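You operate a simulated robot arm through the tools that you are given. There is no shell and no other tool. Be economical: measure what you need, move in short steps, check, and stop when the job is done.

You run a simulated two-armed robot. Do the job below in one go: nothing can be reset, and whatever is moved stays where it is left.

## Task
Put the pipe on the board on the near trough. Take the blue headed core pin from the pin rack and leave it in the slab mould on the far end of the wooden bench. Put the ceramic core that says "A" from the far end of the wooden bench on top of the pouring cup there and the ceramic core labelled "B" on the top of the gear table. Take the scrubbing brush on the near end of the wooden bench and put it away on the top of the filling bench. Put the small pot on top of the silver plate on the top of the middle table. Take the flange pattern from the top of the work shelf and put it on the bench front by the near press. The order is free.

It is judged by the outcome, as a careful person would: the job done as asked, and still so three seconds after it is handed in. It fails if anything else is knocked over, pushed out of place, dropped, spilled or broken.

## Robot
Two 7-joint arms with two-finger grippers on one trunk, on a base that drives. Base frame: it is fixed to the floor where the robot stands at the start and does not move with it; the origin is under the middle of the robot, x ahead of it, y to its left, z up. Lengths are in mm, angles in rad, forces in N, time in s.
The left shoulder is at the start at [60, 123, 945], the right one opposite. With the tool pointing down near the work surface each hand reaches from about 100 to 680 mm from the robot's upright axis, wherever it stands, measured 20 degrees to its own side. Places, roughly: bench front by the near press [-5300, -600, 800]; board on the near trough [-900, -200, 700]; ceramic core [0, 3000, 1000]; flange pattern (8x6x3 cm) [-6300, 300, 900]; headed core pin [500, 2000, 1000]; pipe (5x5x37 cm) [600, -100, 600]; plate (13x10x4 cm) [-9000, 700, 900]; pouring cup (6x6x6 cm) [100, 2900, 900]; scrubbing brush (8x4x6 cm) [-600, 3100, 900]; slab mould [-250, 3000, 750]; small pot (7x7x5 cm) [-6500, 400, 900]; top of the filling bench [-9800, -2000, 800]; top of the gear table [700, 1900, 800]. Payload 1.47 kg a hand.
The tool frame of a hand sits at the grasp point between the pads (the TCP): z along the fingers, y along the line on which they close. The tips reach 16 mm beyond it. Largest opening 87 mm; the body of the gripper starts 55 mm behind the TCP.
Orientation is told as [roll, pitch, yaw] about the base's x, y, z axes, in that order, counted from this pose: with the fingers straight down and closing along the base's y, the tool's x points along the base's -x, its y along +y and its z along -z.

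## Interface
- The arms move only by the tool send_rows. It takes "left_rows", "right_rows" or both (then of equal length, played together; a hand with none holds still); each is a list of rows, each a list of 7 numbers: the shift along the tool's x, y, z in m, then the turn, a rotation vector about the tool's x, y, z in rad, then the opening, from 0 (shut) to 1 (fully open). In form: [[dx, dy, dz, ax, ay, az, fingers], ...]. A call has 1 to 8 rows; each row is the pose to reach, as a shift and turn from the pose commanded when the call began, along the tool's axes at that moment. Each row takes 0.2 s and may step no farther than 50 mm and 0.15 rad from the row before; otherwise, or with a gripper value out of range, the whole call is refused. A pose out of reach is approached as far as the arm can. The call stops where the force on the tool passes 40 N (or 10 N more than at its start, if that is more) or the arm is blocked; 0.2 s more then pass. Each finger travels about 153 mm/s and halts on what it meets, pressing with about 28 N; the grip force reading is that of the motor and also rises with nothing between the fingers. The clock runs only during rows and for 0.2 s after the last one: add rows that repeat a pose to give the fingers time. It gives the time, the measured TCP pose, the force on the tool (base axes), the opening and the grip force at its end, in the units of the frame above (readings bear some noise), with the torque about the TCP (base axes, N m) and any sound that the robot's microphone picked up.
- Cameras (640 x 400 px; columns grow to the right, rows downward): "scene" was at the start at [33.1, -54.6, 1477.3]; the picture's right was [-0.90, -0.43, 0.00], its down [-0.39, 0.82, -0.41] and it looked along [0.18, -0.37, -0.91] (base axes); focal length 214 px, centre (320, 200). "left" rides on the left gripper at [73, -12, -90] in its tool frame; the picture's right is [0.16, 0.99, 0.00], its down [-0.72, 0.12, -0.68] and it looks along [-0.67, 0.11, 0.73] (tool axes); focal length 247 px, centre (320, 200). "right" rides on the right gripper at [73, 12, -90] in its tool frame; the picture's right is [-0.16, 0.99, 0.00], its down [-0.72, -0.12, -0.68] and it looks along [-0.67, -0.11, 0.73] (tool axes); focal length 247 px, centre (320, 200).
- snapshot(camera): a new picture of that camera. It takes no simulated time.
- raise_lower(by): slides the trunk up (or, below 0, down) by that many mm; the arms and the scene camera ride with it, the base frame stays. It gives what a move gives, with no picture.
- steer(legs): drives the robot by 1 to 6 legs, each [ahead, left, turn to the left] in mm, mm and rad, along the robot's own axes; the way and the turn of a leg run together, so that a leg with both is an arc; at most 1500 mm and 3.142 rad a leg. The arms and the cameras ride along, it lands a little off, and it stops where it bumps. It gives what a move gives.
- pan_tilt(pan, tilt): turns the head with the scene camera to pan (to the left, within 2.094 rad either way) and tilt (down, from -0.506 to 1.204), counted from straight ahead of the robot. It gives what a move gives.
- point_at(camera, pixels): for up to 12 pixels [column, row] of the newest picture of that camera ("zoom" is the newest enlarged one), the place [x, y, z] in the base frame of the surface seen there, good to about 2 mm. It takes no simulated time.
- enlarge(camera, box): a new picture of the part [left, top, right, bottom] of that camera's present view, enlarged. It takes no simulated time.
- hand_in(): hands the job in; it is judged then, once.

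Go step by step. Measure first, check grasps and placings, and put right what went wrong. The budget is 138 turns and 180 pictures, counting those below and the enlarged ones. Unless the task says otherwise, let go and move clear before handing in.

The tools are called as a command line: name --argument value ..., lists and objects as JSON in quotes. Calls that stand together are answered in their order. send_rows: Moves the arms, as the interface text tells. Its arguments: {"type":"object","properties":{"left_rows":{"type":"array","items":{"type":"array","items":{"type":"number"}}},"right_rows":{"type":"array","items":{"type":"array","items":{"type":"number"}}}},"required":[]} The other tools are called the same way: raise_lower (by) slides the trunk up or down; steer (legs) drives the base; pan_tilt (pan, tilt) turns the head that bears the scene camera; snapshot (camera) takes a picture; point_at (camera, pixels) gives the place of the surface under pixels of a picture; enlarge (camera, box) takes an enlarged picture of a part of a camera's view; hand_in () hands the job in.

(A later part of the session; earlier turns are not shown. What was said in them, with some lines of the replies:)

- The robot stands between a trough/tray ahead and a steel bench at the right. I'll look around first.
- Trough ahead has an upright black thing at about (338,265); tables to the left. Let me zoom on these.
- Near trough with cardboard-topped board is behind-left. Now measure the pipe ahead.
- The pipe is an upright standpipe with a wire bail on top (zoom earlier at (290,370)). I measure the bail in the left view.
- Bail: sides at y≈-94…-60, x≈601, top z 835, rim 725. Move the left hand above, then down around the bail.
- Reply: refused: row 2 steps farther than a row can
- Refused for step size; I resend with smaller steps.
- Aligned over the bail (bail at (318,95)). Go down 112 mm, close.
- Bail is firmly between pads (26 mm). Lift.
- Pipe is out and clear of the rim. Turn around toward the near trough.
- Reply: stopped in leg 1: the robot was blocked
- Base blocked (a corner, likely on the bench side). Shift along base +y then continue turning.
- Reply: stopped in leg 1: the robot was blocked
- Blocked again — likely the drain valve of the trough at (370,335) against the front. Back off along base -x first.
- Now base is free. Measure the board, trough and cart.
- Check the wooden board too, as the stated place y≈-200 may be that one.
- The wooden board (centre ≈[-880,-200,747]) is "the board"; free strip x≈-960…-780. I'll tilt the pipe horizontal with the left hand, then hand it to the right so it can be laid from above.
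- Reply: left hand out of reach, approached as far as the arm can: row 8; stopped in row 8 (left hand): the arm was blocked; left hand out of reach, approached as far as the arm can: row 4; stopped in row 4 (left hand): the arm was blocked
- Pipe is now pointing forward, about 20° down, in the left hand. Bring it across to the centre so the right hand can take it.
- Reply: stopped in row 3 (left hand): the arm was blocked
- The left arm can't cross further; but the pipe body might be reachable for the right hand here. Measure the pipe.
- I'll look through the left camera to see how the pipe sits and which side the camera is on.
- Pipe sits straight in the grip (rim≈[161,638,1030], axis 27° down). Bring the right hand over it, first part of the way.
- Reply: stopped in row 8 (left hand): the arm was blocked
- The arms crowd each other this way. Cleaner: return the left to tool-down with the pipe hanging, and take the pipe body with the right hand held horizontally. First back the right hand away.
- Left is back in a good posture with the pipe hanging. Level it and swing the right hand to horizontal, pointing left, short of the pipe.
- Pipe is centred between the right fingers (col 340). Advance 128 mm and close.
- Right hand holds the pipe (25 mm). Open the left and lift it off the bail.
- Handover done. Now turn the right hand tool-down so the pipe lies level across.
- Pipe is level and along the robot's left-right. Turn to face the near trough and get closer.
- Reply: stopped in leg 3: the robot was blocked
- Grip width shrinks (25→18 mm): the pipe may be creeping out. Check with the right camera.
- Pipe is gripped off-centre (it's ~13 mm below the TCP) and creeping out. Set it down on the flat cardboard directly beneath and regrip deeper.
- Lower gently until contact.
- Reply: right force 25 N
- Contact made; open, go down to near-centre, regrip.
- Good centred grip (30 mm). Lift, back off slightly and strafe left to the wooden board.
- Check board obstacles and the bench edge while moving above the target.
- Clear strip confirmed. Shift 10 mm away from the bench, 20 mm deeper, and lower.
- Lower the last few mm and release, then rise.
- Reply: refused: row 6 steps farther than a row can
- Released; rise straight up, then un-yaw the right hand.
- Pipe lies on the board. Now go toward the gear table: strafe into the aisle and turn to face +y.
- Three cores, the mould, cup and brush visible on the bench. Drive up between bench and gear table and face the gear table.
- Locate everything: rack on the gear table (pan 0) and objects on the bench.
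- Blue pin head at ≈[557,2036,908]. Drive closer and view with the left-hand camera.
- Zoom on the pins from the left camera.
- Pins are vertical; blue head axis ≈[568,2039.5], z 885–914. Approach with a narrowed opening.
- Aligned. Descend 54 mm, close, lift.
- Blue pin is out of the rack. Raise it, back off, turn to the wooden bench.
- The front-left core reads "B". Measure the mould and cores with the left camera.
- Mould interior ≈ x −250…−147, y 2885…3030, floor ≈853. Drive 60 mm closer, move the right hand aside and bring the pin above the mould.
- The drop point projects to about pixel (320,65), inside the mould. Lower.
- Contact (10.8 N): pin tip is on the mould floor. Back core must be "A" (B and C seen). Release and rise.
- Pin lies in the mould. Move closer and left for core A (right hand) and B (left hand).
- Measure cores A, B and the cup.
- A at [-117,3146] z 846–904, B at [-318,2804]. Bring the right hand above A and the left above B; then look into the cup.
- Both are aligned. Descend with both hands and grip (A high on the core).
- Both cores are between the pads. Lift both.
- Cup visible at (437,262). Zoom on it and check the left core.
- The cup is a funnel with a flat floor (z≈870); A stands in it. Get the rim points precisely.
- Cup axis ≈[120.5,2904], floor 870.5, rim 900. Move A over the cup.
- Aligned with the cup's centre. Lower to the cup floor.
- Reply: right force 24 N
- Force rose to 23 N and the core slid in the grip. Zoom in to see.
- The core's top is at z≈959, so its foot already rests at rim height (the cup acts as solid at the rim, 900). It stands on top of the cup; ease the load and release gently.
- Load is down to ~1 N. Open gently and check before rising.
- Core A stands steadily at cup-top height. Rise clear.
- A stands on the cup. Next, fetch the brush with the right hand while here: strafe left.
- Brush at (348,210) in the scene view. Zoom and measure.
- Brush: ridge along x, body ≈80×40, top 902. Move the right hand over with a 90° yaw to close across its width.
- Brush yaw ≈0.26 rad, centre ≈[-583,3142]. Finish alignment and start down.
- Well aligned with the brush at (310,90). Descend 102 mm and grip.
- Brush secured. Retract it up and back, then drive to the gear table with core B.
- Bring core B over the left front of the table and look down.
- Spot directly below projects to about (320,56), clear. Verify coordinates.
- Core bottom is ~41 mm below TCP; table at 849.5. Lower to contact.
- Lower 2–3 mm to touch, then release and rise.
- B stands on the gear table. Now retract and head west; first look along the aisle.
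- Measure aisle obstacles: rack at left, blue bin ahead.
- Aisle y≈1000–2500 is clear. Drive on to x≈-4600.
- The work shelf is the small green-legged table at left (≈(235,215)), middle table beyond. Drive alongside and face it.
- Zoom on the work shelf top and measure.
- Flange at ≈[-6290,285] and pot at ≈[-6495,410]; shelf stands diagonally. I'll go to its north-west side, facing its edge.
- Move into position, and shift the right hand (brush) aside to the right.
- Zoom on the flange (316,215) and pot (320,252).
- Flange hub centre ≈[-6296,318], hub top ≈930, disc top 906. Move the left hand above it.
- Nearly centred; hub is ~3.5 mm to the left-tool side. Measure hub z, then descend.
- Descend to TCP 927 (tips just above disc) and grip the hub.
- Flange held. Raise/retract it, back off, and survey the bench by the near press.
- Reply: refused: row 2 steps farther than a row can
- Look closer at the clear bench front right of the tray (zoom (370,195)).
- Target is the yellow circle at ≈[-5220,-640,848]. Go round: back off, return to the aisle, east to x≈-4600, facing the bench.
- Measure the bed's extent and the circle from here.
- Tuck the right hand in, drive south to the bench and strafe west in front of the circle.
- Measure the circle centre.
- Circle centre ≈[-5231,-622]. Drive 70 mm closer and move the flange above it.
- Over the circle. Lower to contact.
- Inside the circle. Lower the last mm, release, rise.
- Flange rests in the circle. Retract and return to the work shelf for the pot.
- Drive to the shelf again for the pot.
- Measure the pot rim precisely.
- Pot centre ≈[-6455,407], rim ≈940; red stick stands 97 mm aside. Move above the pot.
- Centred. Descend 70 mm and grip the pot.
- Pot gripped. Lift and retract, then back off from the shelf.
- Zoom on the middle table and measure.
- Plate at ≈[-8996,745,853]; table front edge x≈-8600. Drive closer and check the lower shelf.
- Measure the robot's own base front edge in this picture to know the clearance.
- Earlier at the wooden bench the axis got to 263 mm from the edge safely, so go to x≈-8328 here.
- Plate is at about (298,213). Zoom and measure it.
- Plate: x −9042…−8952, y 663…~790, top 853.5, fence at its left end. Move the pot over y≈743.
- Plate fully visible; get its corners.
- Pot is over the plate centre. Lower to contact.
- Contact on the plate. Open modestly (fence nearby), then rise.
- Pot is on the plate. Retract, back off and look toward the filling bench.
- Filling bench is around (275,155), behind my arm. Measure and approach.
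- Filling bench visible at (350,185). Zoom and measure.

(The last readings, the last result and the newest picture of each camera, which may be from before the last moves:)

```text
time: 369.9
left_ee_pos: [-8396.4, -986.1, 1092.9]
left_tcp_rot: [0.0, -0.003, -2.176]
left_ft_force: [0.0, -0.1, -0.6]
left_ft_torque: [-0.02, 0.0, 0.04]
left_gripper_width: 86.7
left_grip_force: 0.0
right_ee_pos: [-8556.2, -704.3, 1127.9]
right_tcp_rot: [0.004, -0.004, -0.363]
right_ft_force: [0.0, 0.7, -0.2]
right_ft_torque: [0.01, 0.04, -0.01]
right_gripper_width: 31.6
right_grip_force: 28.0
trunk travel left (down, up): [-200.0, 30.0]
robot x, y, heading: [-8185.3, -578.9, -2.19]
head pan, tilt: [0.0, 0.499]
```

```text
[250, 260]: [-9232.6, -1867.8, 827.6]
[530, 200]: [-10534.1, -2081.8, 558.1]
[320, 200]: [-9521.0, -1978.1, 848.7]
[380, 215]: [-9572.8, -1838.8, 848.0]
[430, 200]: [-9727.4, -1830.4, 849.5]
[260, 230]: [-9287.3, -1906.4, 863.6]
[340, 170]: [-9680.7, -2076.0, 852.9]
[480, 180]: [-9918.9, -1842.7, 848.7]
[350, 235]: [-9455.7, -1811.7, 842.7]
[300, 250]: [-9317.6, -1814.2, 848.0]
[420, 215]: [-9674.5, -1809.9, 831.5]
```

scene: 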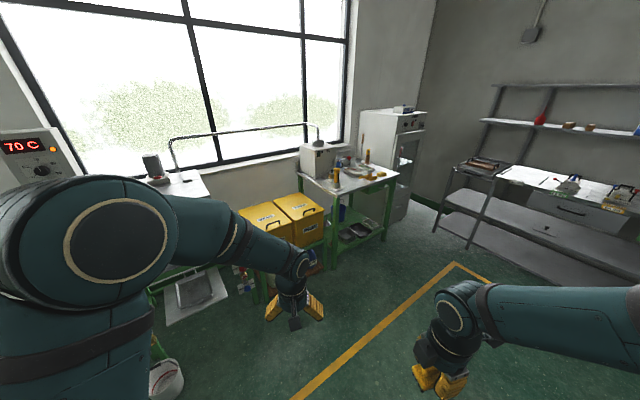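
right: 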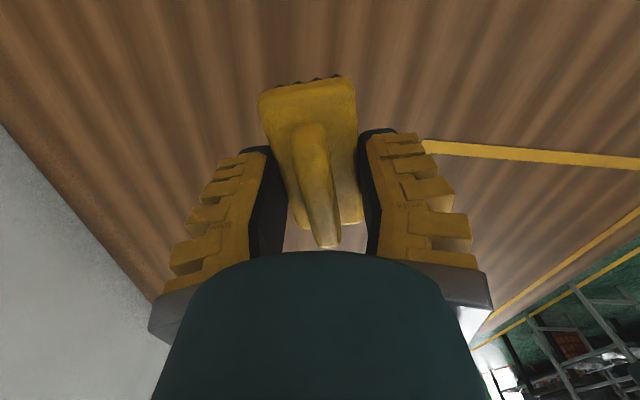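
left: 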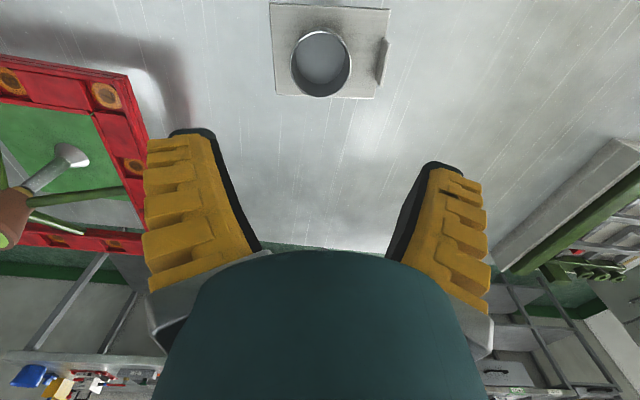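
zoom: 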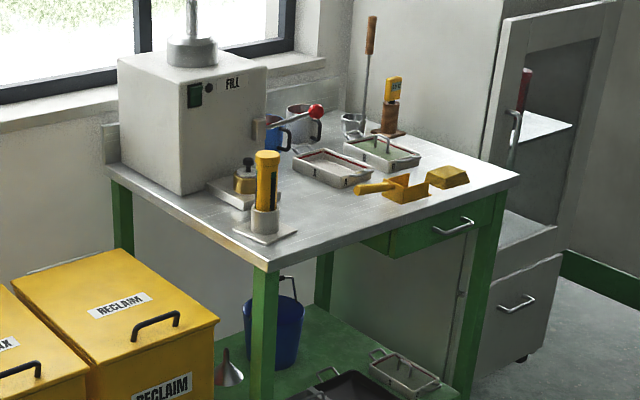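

Free spot on the filling bench ≈[-9500,-1900,848], front edge y≈-1810. Drive there facing −y.

steer --legs '[[0, 0, 0.62], [120, 0, 0], [0, -1215, 0], [580, 0, 0]]'

pan_tilt --pan 0 --tilt 0.7

snapshot --camera "scene"

```text
time: 386.4
left_ee_pos: [-9347.2, -1727.0, 1091.5]
left_tcp_rot: [0.001, -0.001, -1.562]
left_ft_force: [-0.3, -0.9, -0.6]
left_ft_torque: [0.01, -0.01, 0.01]
left_gripper_width: 87.1
left_grip_force: 0.2
right_ee_pos: [-9641.2, -1590.1, 1127.7]
right_tcp_rot: [0.004, -0.006, 0.251]
right_ft_force: [0.8, -0.5, -0.2]
right_ft_torque: [-0.05, -0.01, 0.02]
right_gripper_width: 31.7
right_grip_force: 28.0
trunk travel left (down, up): [-200.0, 30.0]
robot x, y, heading: [-9414.0, -1276.5, -1.575]
head pan, tilt: [0.0, 0.499]
```

```text
time: 387.1
left_ee_pos: [-9348.4, -1726.3, 1091.5]
left_tcp_rot: [-0.001, -0.005, -1.563]
left_ft_force: [0.0, -0.2, 0.6]
left_ft_torque: [0.0, 0.02, -0.02]
left_gripper_width: 86.9
left_grip_force: 0.1
right_ee_pos: [-9641.2, -1588.9, 1127.0]
right_tcp_rot: [0.004, -0.005, 0.25]
right_ft_force: [0.8, 0.3, -0.8]
right_ft_torque: [0.01, -0.05, -0.02]
right_gripper_width: 31.6
right_grip_force: 27.9
trunk travel left (down, up): [-200.0, 30.0]
robot x, y, heading: [-9413.4, -1275.6, -1.573]
head pan, tilt: [0.0, 0.7]
```

```text
35 pictures are left
```

scene: 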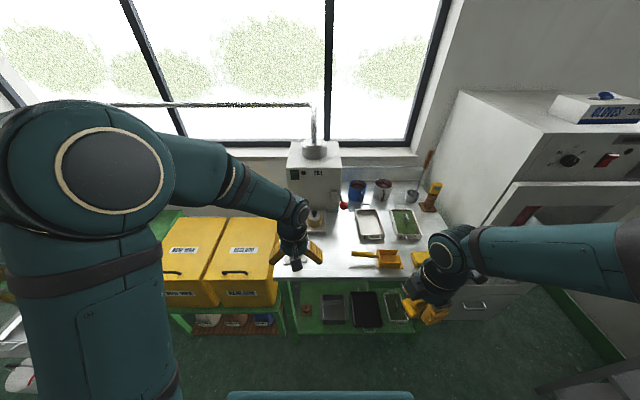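

Pull the left hand back and zoom on the bench top.

send_rows --left_rows '[[0.04, 0.01, -0.01, 0, 0, 0, 1], [0.08, 0.02, -0.02, 0, 0, 0, 1], [0.12, 0.03, -0.03, 0, 0, 0, 1], [0.16, 0.05, -0.03, 0, 0, 0, 1], [0.2, 0.07, -0.03, 0, 0, 0, 1]]'

enlarge --camera "scene" --box '[270, 160, 450, 290]'

point_at --camera "zoom" --pixels '[[150, 270], [200, 330], [230, 300], [260, 260], [270, 320], [180, 230], [300, 230], [290, 310], [130, 330], [250, 370], [230, 240], [100, 300]]'

```text
time: 388.3
left_ee_pos: [-9287.0, -1565.3, 1144.5]
left_tcp_rot: [0.001, -0.002, -1.563]
left_ft_force: [0.5, -0.4, 0.0]
left_ft_torque: [0.0, 0.02, -0.04]
left_gripper_width: 87.1
left_grip_force: 0.0
left hand out of reach, approached as far as the arm can: row 4, 5
right_ee_pos: [-9640.9, -1588.6, 1127.6]
right_tcp_rot: [0.001, -0.005, 0.252]
right_ft_force: [0.9, -0.5, -0.6]
right_ft_torque: [0.04, 0.03, -0.02]
right_gripper_width: 31.4
right_grip_force: 27.6
trunk travel left (down, up): [-200.0, 30.0]
robot x, y, heading: [-9411.3, -1274.9, -1.575]
head pan, tilt: [0.0, 0.7]
```

```text
3.08 times, centred on (360, 225) of scene
```

zoom: 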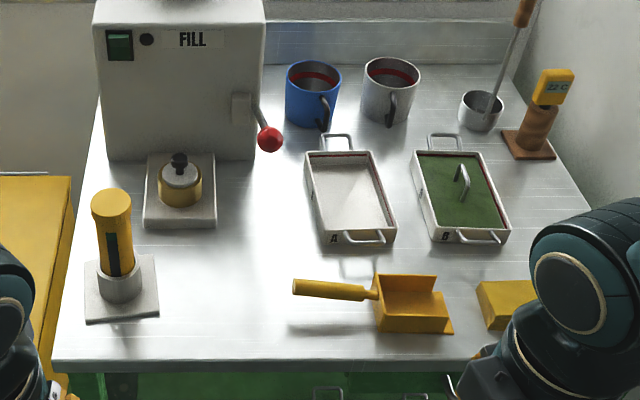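

```text
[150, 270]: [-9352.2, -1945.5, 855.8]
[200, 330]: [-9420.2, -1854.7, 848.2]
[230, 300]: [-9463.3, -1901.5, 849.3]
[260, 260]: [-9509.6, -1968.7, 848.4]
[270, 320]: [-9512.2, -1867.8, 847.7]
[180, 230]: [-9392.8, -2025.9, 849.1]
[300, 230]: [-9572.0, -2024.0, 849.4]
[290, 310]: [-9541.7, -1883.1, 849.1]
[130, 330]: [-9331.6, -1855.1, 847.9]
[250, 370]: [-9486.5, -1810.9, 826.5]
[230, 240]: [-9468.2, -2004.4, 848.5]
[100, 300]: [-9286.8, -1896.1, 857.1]
```

Target [-9455,-1920] is free. Move the right hand with the brush above it.

send_rows --right_rows '[[-0.0122, -0.0459, 0, 0, 0, 0, 0], [-0.0244, -0.0917, 0, 0, 0, 0, 0], [-0.0366, -0.1376, 0, 0, 0, 0, 0], [-0.0489, -0.1834, 0, 0, 0, 0, 0], [-0.0611, -0.2293, 0, 0, 0, 0, 0], [-0.0733, -0.2751, 0, 0, 0, 0, 0], [-0.0855, -0.321, 0, 0, 0, 0, 0], [-0.0977, -0.3668, 0, 0, 0, 0, 0]]'

snapshot --camera "right"

snapshot --camera "scene"

```text
time: 390.1
left_ee_pos: [-9287.4, -1568.2, 1143.5]
left_tcp_rot: [-0.002, -0.001, -1.56]
left_ft_force: [0.3, 0.3, -0.9]
left_ft_torque: [0.0, -0.02, 0.0]
left_gripper_width: 86.9
left_grip_force: 0.0
right_ee_pos: [-9454.8, -1922.6, 1126.5]
right_tcp_rot: [0.005, -0.005, 0.251]
right_ft_force: [0.2, -0.7, -0.6]
right_ft_torque: [-0.02, 0.0, 0.0]
right_gripper_width: 31.6
right_grip_force: 27.6
trunk travel left (down, up): [-200.0, 30.0]
robot x, y, heading: [-9413.6, -1275.0, -1.577]
head pan, tilt: [0.0, 0.7]
```

```text
33 pictures are left
```

right: 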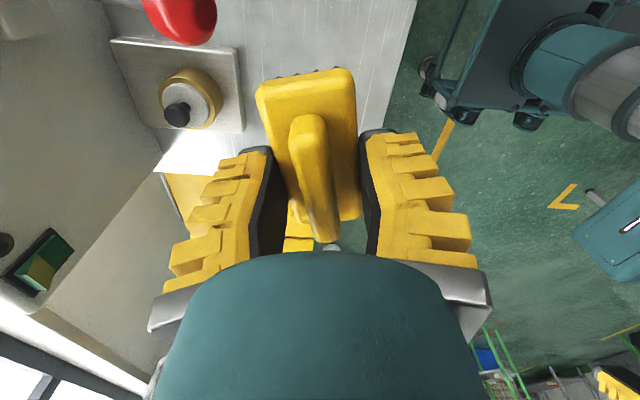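

```text
32 pictures are left
```

scene: 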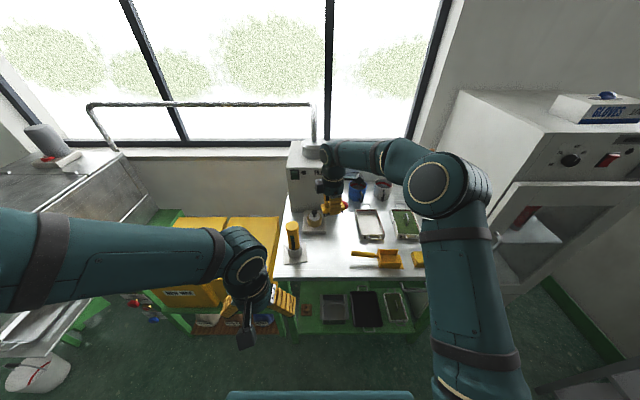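

The red lever ball is near the camera side; measure it.

point_at --camera "right" --pixels '[[180, 20], [165, 5], [205, 15], [60, 270], [110, 150], [176, 115], [200, 80]]'

```text
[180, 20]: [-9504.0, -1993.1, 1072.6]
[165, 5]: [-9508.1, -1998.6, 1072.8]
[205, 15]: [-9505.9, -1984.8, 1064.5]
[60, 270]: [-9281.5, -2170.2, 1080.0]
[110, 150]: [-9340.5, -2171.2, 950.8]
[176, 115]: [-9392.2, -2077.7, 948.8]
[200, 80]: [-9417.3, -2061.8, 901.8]
```

Ball at [-9505,-1993,1070] is a bit close; shift the target toward the bench front to [-9445,-1880] and then lower.

send_rows --right_rows '[[-0.02, 0.038, 0, 0, 0, 0, 0], [-0.02, 0.038, 0.045, 0, 0, 0, 0], [-0.02, 0.038, 0.09, 0, 0, 0, 0], [-0.02, 0.038, 0.135, 0, 0, 0, 0], [-0.02, 0.038, 0.18, 0, 0, 0, 0], [-0.02, 0.038, 0.21, 0, 0, 0, 0]]'

snapshot --camera "right"

enlarge --camera "scene" --box '[270, 160, 450, 290]'

```text
time: 391.5
left_ee_pos: [-9287.9, -1567.2, 1145.2]
left_tcp_rot: [0.0, -0.002, -1.562]
left_ft_force: [0.5, -0.1, -0.1]
left_ft_torque: [0.0, 0.0, -0.02]
left_gripper_width: 86.8
left_grip_force: 0.1
right_ee_pos: [-9444.1, -1878.1, 915.3]
right_tcp_rot: [0.003, -0.005, 0.25]
right_ft_force: [-0.4, -0.9, -0.9]
right_ft_torque: [0.03, -0.02, -0.01]
right_gripper_width: 32.0
right_grip_force: 28.3
trunk travel left (down, up): [-200.0, 30.0]
robot x, y, heading: [-9411.0, -1273.9, -1.577]
head pan, tilt: [0.0, 0.7]
```

```text
31 pictures are left
```

right: 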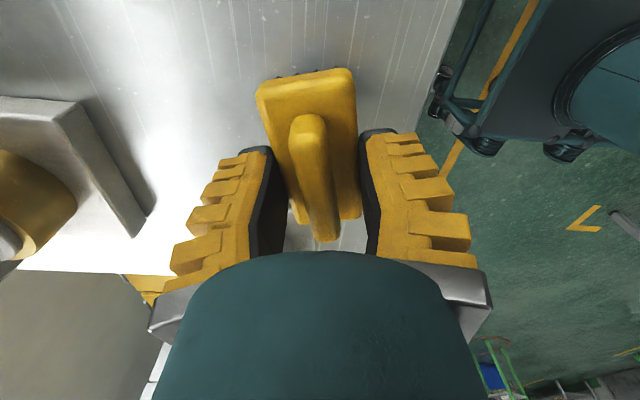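

```text
3.08 times, centred on (360, 225) of scene
```

zoom: 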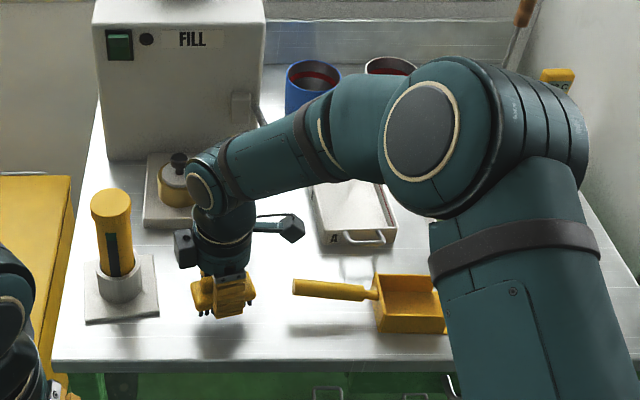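

Clear. Lower to contact.

send_rows --right_rows '[[0, 0, 0.018, 0, 0, 0, 0], [0, 0, 0.026, 0, 0, 0, 0], [0, 0, 0.029, 0, 0, 0, 0], [0, 0, 0.031, 0, 0, 0, 0], [0, 0, 0.033, 0, 0, 0, 0]]'

```text
time: 392.7
left_ee_pos: [-9287.7, -1565.8, 1145.9]
left_tcp_rot: [-0.002, -0.002, -1.561]
left_ft_force: [0.2, -0.1, 0.4]
left_ft_torque: [0.02, -0.01, 0.01]
left_gripper_width: 87.0
left_grip_force: 0.1
right_ee_pos: [-9445.1, -1877.8, 884.6]
right_tcp_rot: [0.0, -0.006, 0.249]
right_ft_force: [-0.7, 1.2, 9.3]
right_ft_torque: [-0.04, 0.29, -0.03]
right_gripper_width: 34.1
right_grip_force: 28.2
trunk travel left (down, up): [-200.0, 30.0]
robot x, y, heading: [-9410.7, -1277.2, -1.58]
head pan, tilt: [0.0, 0.7]
```

Contact (9 N). Release and rise.

send_rows --right_rows '[[0, 0, -0.001, 0, 0, 0, 0.5], [0, 0, -0.001, 0, 0, 0, 0.65], [0, 0, -0.001, 0, 0, 0, 0.65], [0, 0, -0.03, 0, 0, 0, 0.65], [0, 0, -0.07, 0, 0, 0, 0.65], [0, 0, -0.115, 0, 0, 0, 0.65], [0, 0, -0.16, 0, 0, 0, 0.65], [0, 0, -0.2, 0, 0, 0, 0.65]]'

snapshot --camera "right"

enlarge --camera "scene" --box '[270, 160, 450, 290]'

```text
time: 394.5
left_ee_pos: [-9288.4, -1566.9, 1146.3]
left_tcp_rot: [-0.001, -0.003, -1.563]
left_ft_force: [-0.3, -0.7, 0.3]
left_ft_torque: [0.02, 0.03, 0.02]
left_gripper_width: 86.8
left_grip_force: 0.1
right_ee_pos: [-9445.8, -1878.2, 1084.3]
right_tcp_rot: [0.004, -0.004, 0.252]
right_ft_force: [0.3, 0.1, 0.4]
right_ft_torque: [-0.03, 0.02, 0.01]
right_gripper_width: 61.5
right_grip_force: 3.2
trunk travel left (down, up): [-200.0, 30.0]
robot x, y, heading: [-9415.5, -1274.5, -1.574]
head pan, tilt: [0.0, 0.7]
```

```text
29 pictures are left
```

right: 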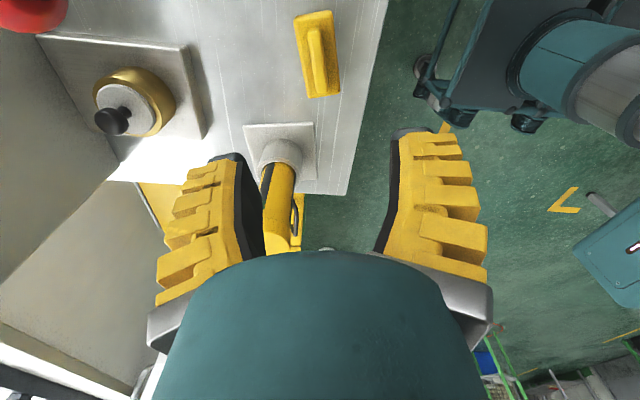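

```text
3.08 times, centred on (360, 225) of scene
```

zoom: 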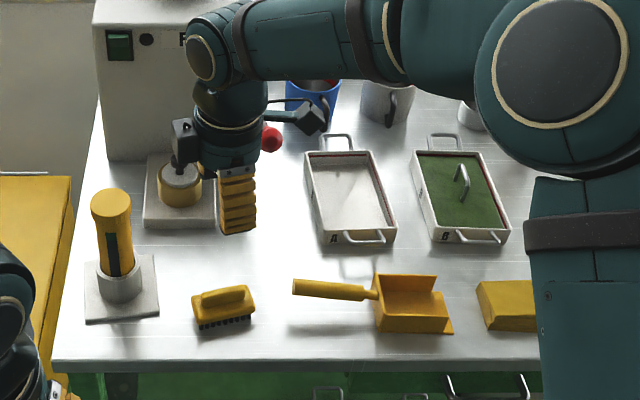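

The brush stands on the filling bench. Pull the right hand clear.

send_rows --right_rows '[[0.01, 0.045, 0, 0, 0, 0, 0.65], [0.02, 0.09, 0, 0, 0, 0, 0.65], [0.03, 0.135, 0, 0, 0, 0, 0.65], [0.04, 0.18, 0, 0, 0, 0, 0.65], [0.05, 0.225, 0, 0, 0, 0, 0.65]]'

steer --legs '[[-250, 0, 0]]'

enlarge --camera "scene" --box '[250, 120, 450, 270]'

```text
time: 395.7
left_ee_pos: [-9289.1, -1565.5, 1146.0]
left_tcp_rot: [0.003, -0.004, -1.56]
left_ft_force: [-0.4, -0.1, -0.6]
left_ft_torque: [0.02, 0.01, -0.01]
left_gripper_width: 87.1
left_grip_force: 0.0
right_ee_pos: [-9551.9, -1669.8, 1083.3]
right_tcp_rot: [0.002, -0.005, 0.252]
right_ft_force: [-0.1, 0.4, 0.0]
right_ft_torque: [-0.01, 0.01, 0.0]
right_gripper_width: 61.3
right_grip_force: 3.1
trunk travel left (down, up): [-200.0, 30.0]
robot x, y, heading: [-9412.2, -1273.0, -1.572]
head pan, tilt: [0.0, 0.7]
```

```text
time: 397.5
left_ee_pos: [-9287.6, -1316.1, 1144.7]
left_tcp_rot: [0.0, -0.002, -1.563]
left_ft_force: [0.4, 0.0, -0.4]
left_ft_torque: [-0.02, -0.02, 0.0]
left_gripper_width: 86.9
left_grip_force: 0.1
right_ee_pos: [-9550.8, -1420.8, 1084.0]
right_tcp_rot: [0.001, -0.006, 0.251]
right_ft_force: [-0.1, -0.2, 0.1]
right_ft_torque: [-0.03, 0.03, -0.01]
right_gripper_width: 61.4
right_grip_force: 3.5
trunk travel left (down, up): [-200.0, 30.0]
robot x, y, heading: [-9415.7, -1025.8, -1.575]
head pan, tilt: [0.0, 0.7]
```

```text
2.67 times, centred on (350, 195) of scene
```

zoom: 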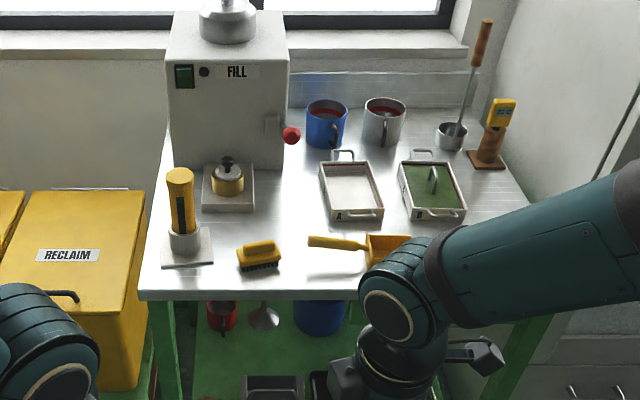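

All items were placed and checked, and both hands are clear; hand in.

hand_in

```text
The job is handed in.
```

All seven moves are done and the job is handed in. I saw each item in place after I let go of it, but I did not drive back round for a final check of all of them.

- **Pipe:** it lies on the wooden board across the near trough. The wire handle sticks out slightly past the board's edge.
- **Core pin:** the blue pin lies in the slab mould.
- **Core A:** it stands upright on the pouring cup. Its foot rests level with the cup's rim instead of going down into the cup.
- **Core B:** it stands on the gear table.
- **Brush:** it is on the top of the filling bench.
- **Small pot:** it sits on the silver plate on the middle table.
- **Flange pattern:** it is on the bench front by the near press, inside the yellow circle painted there. It shifted about 17 mm off centre when I let go.

I saw nothing else knocked over or moved. I rested the pipe briefly on the cardboard on the near trough to regrip it, because it was slipping.
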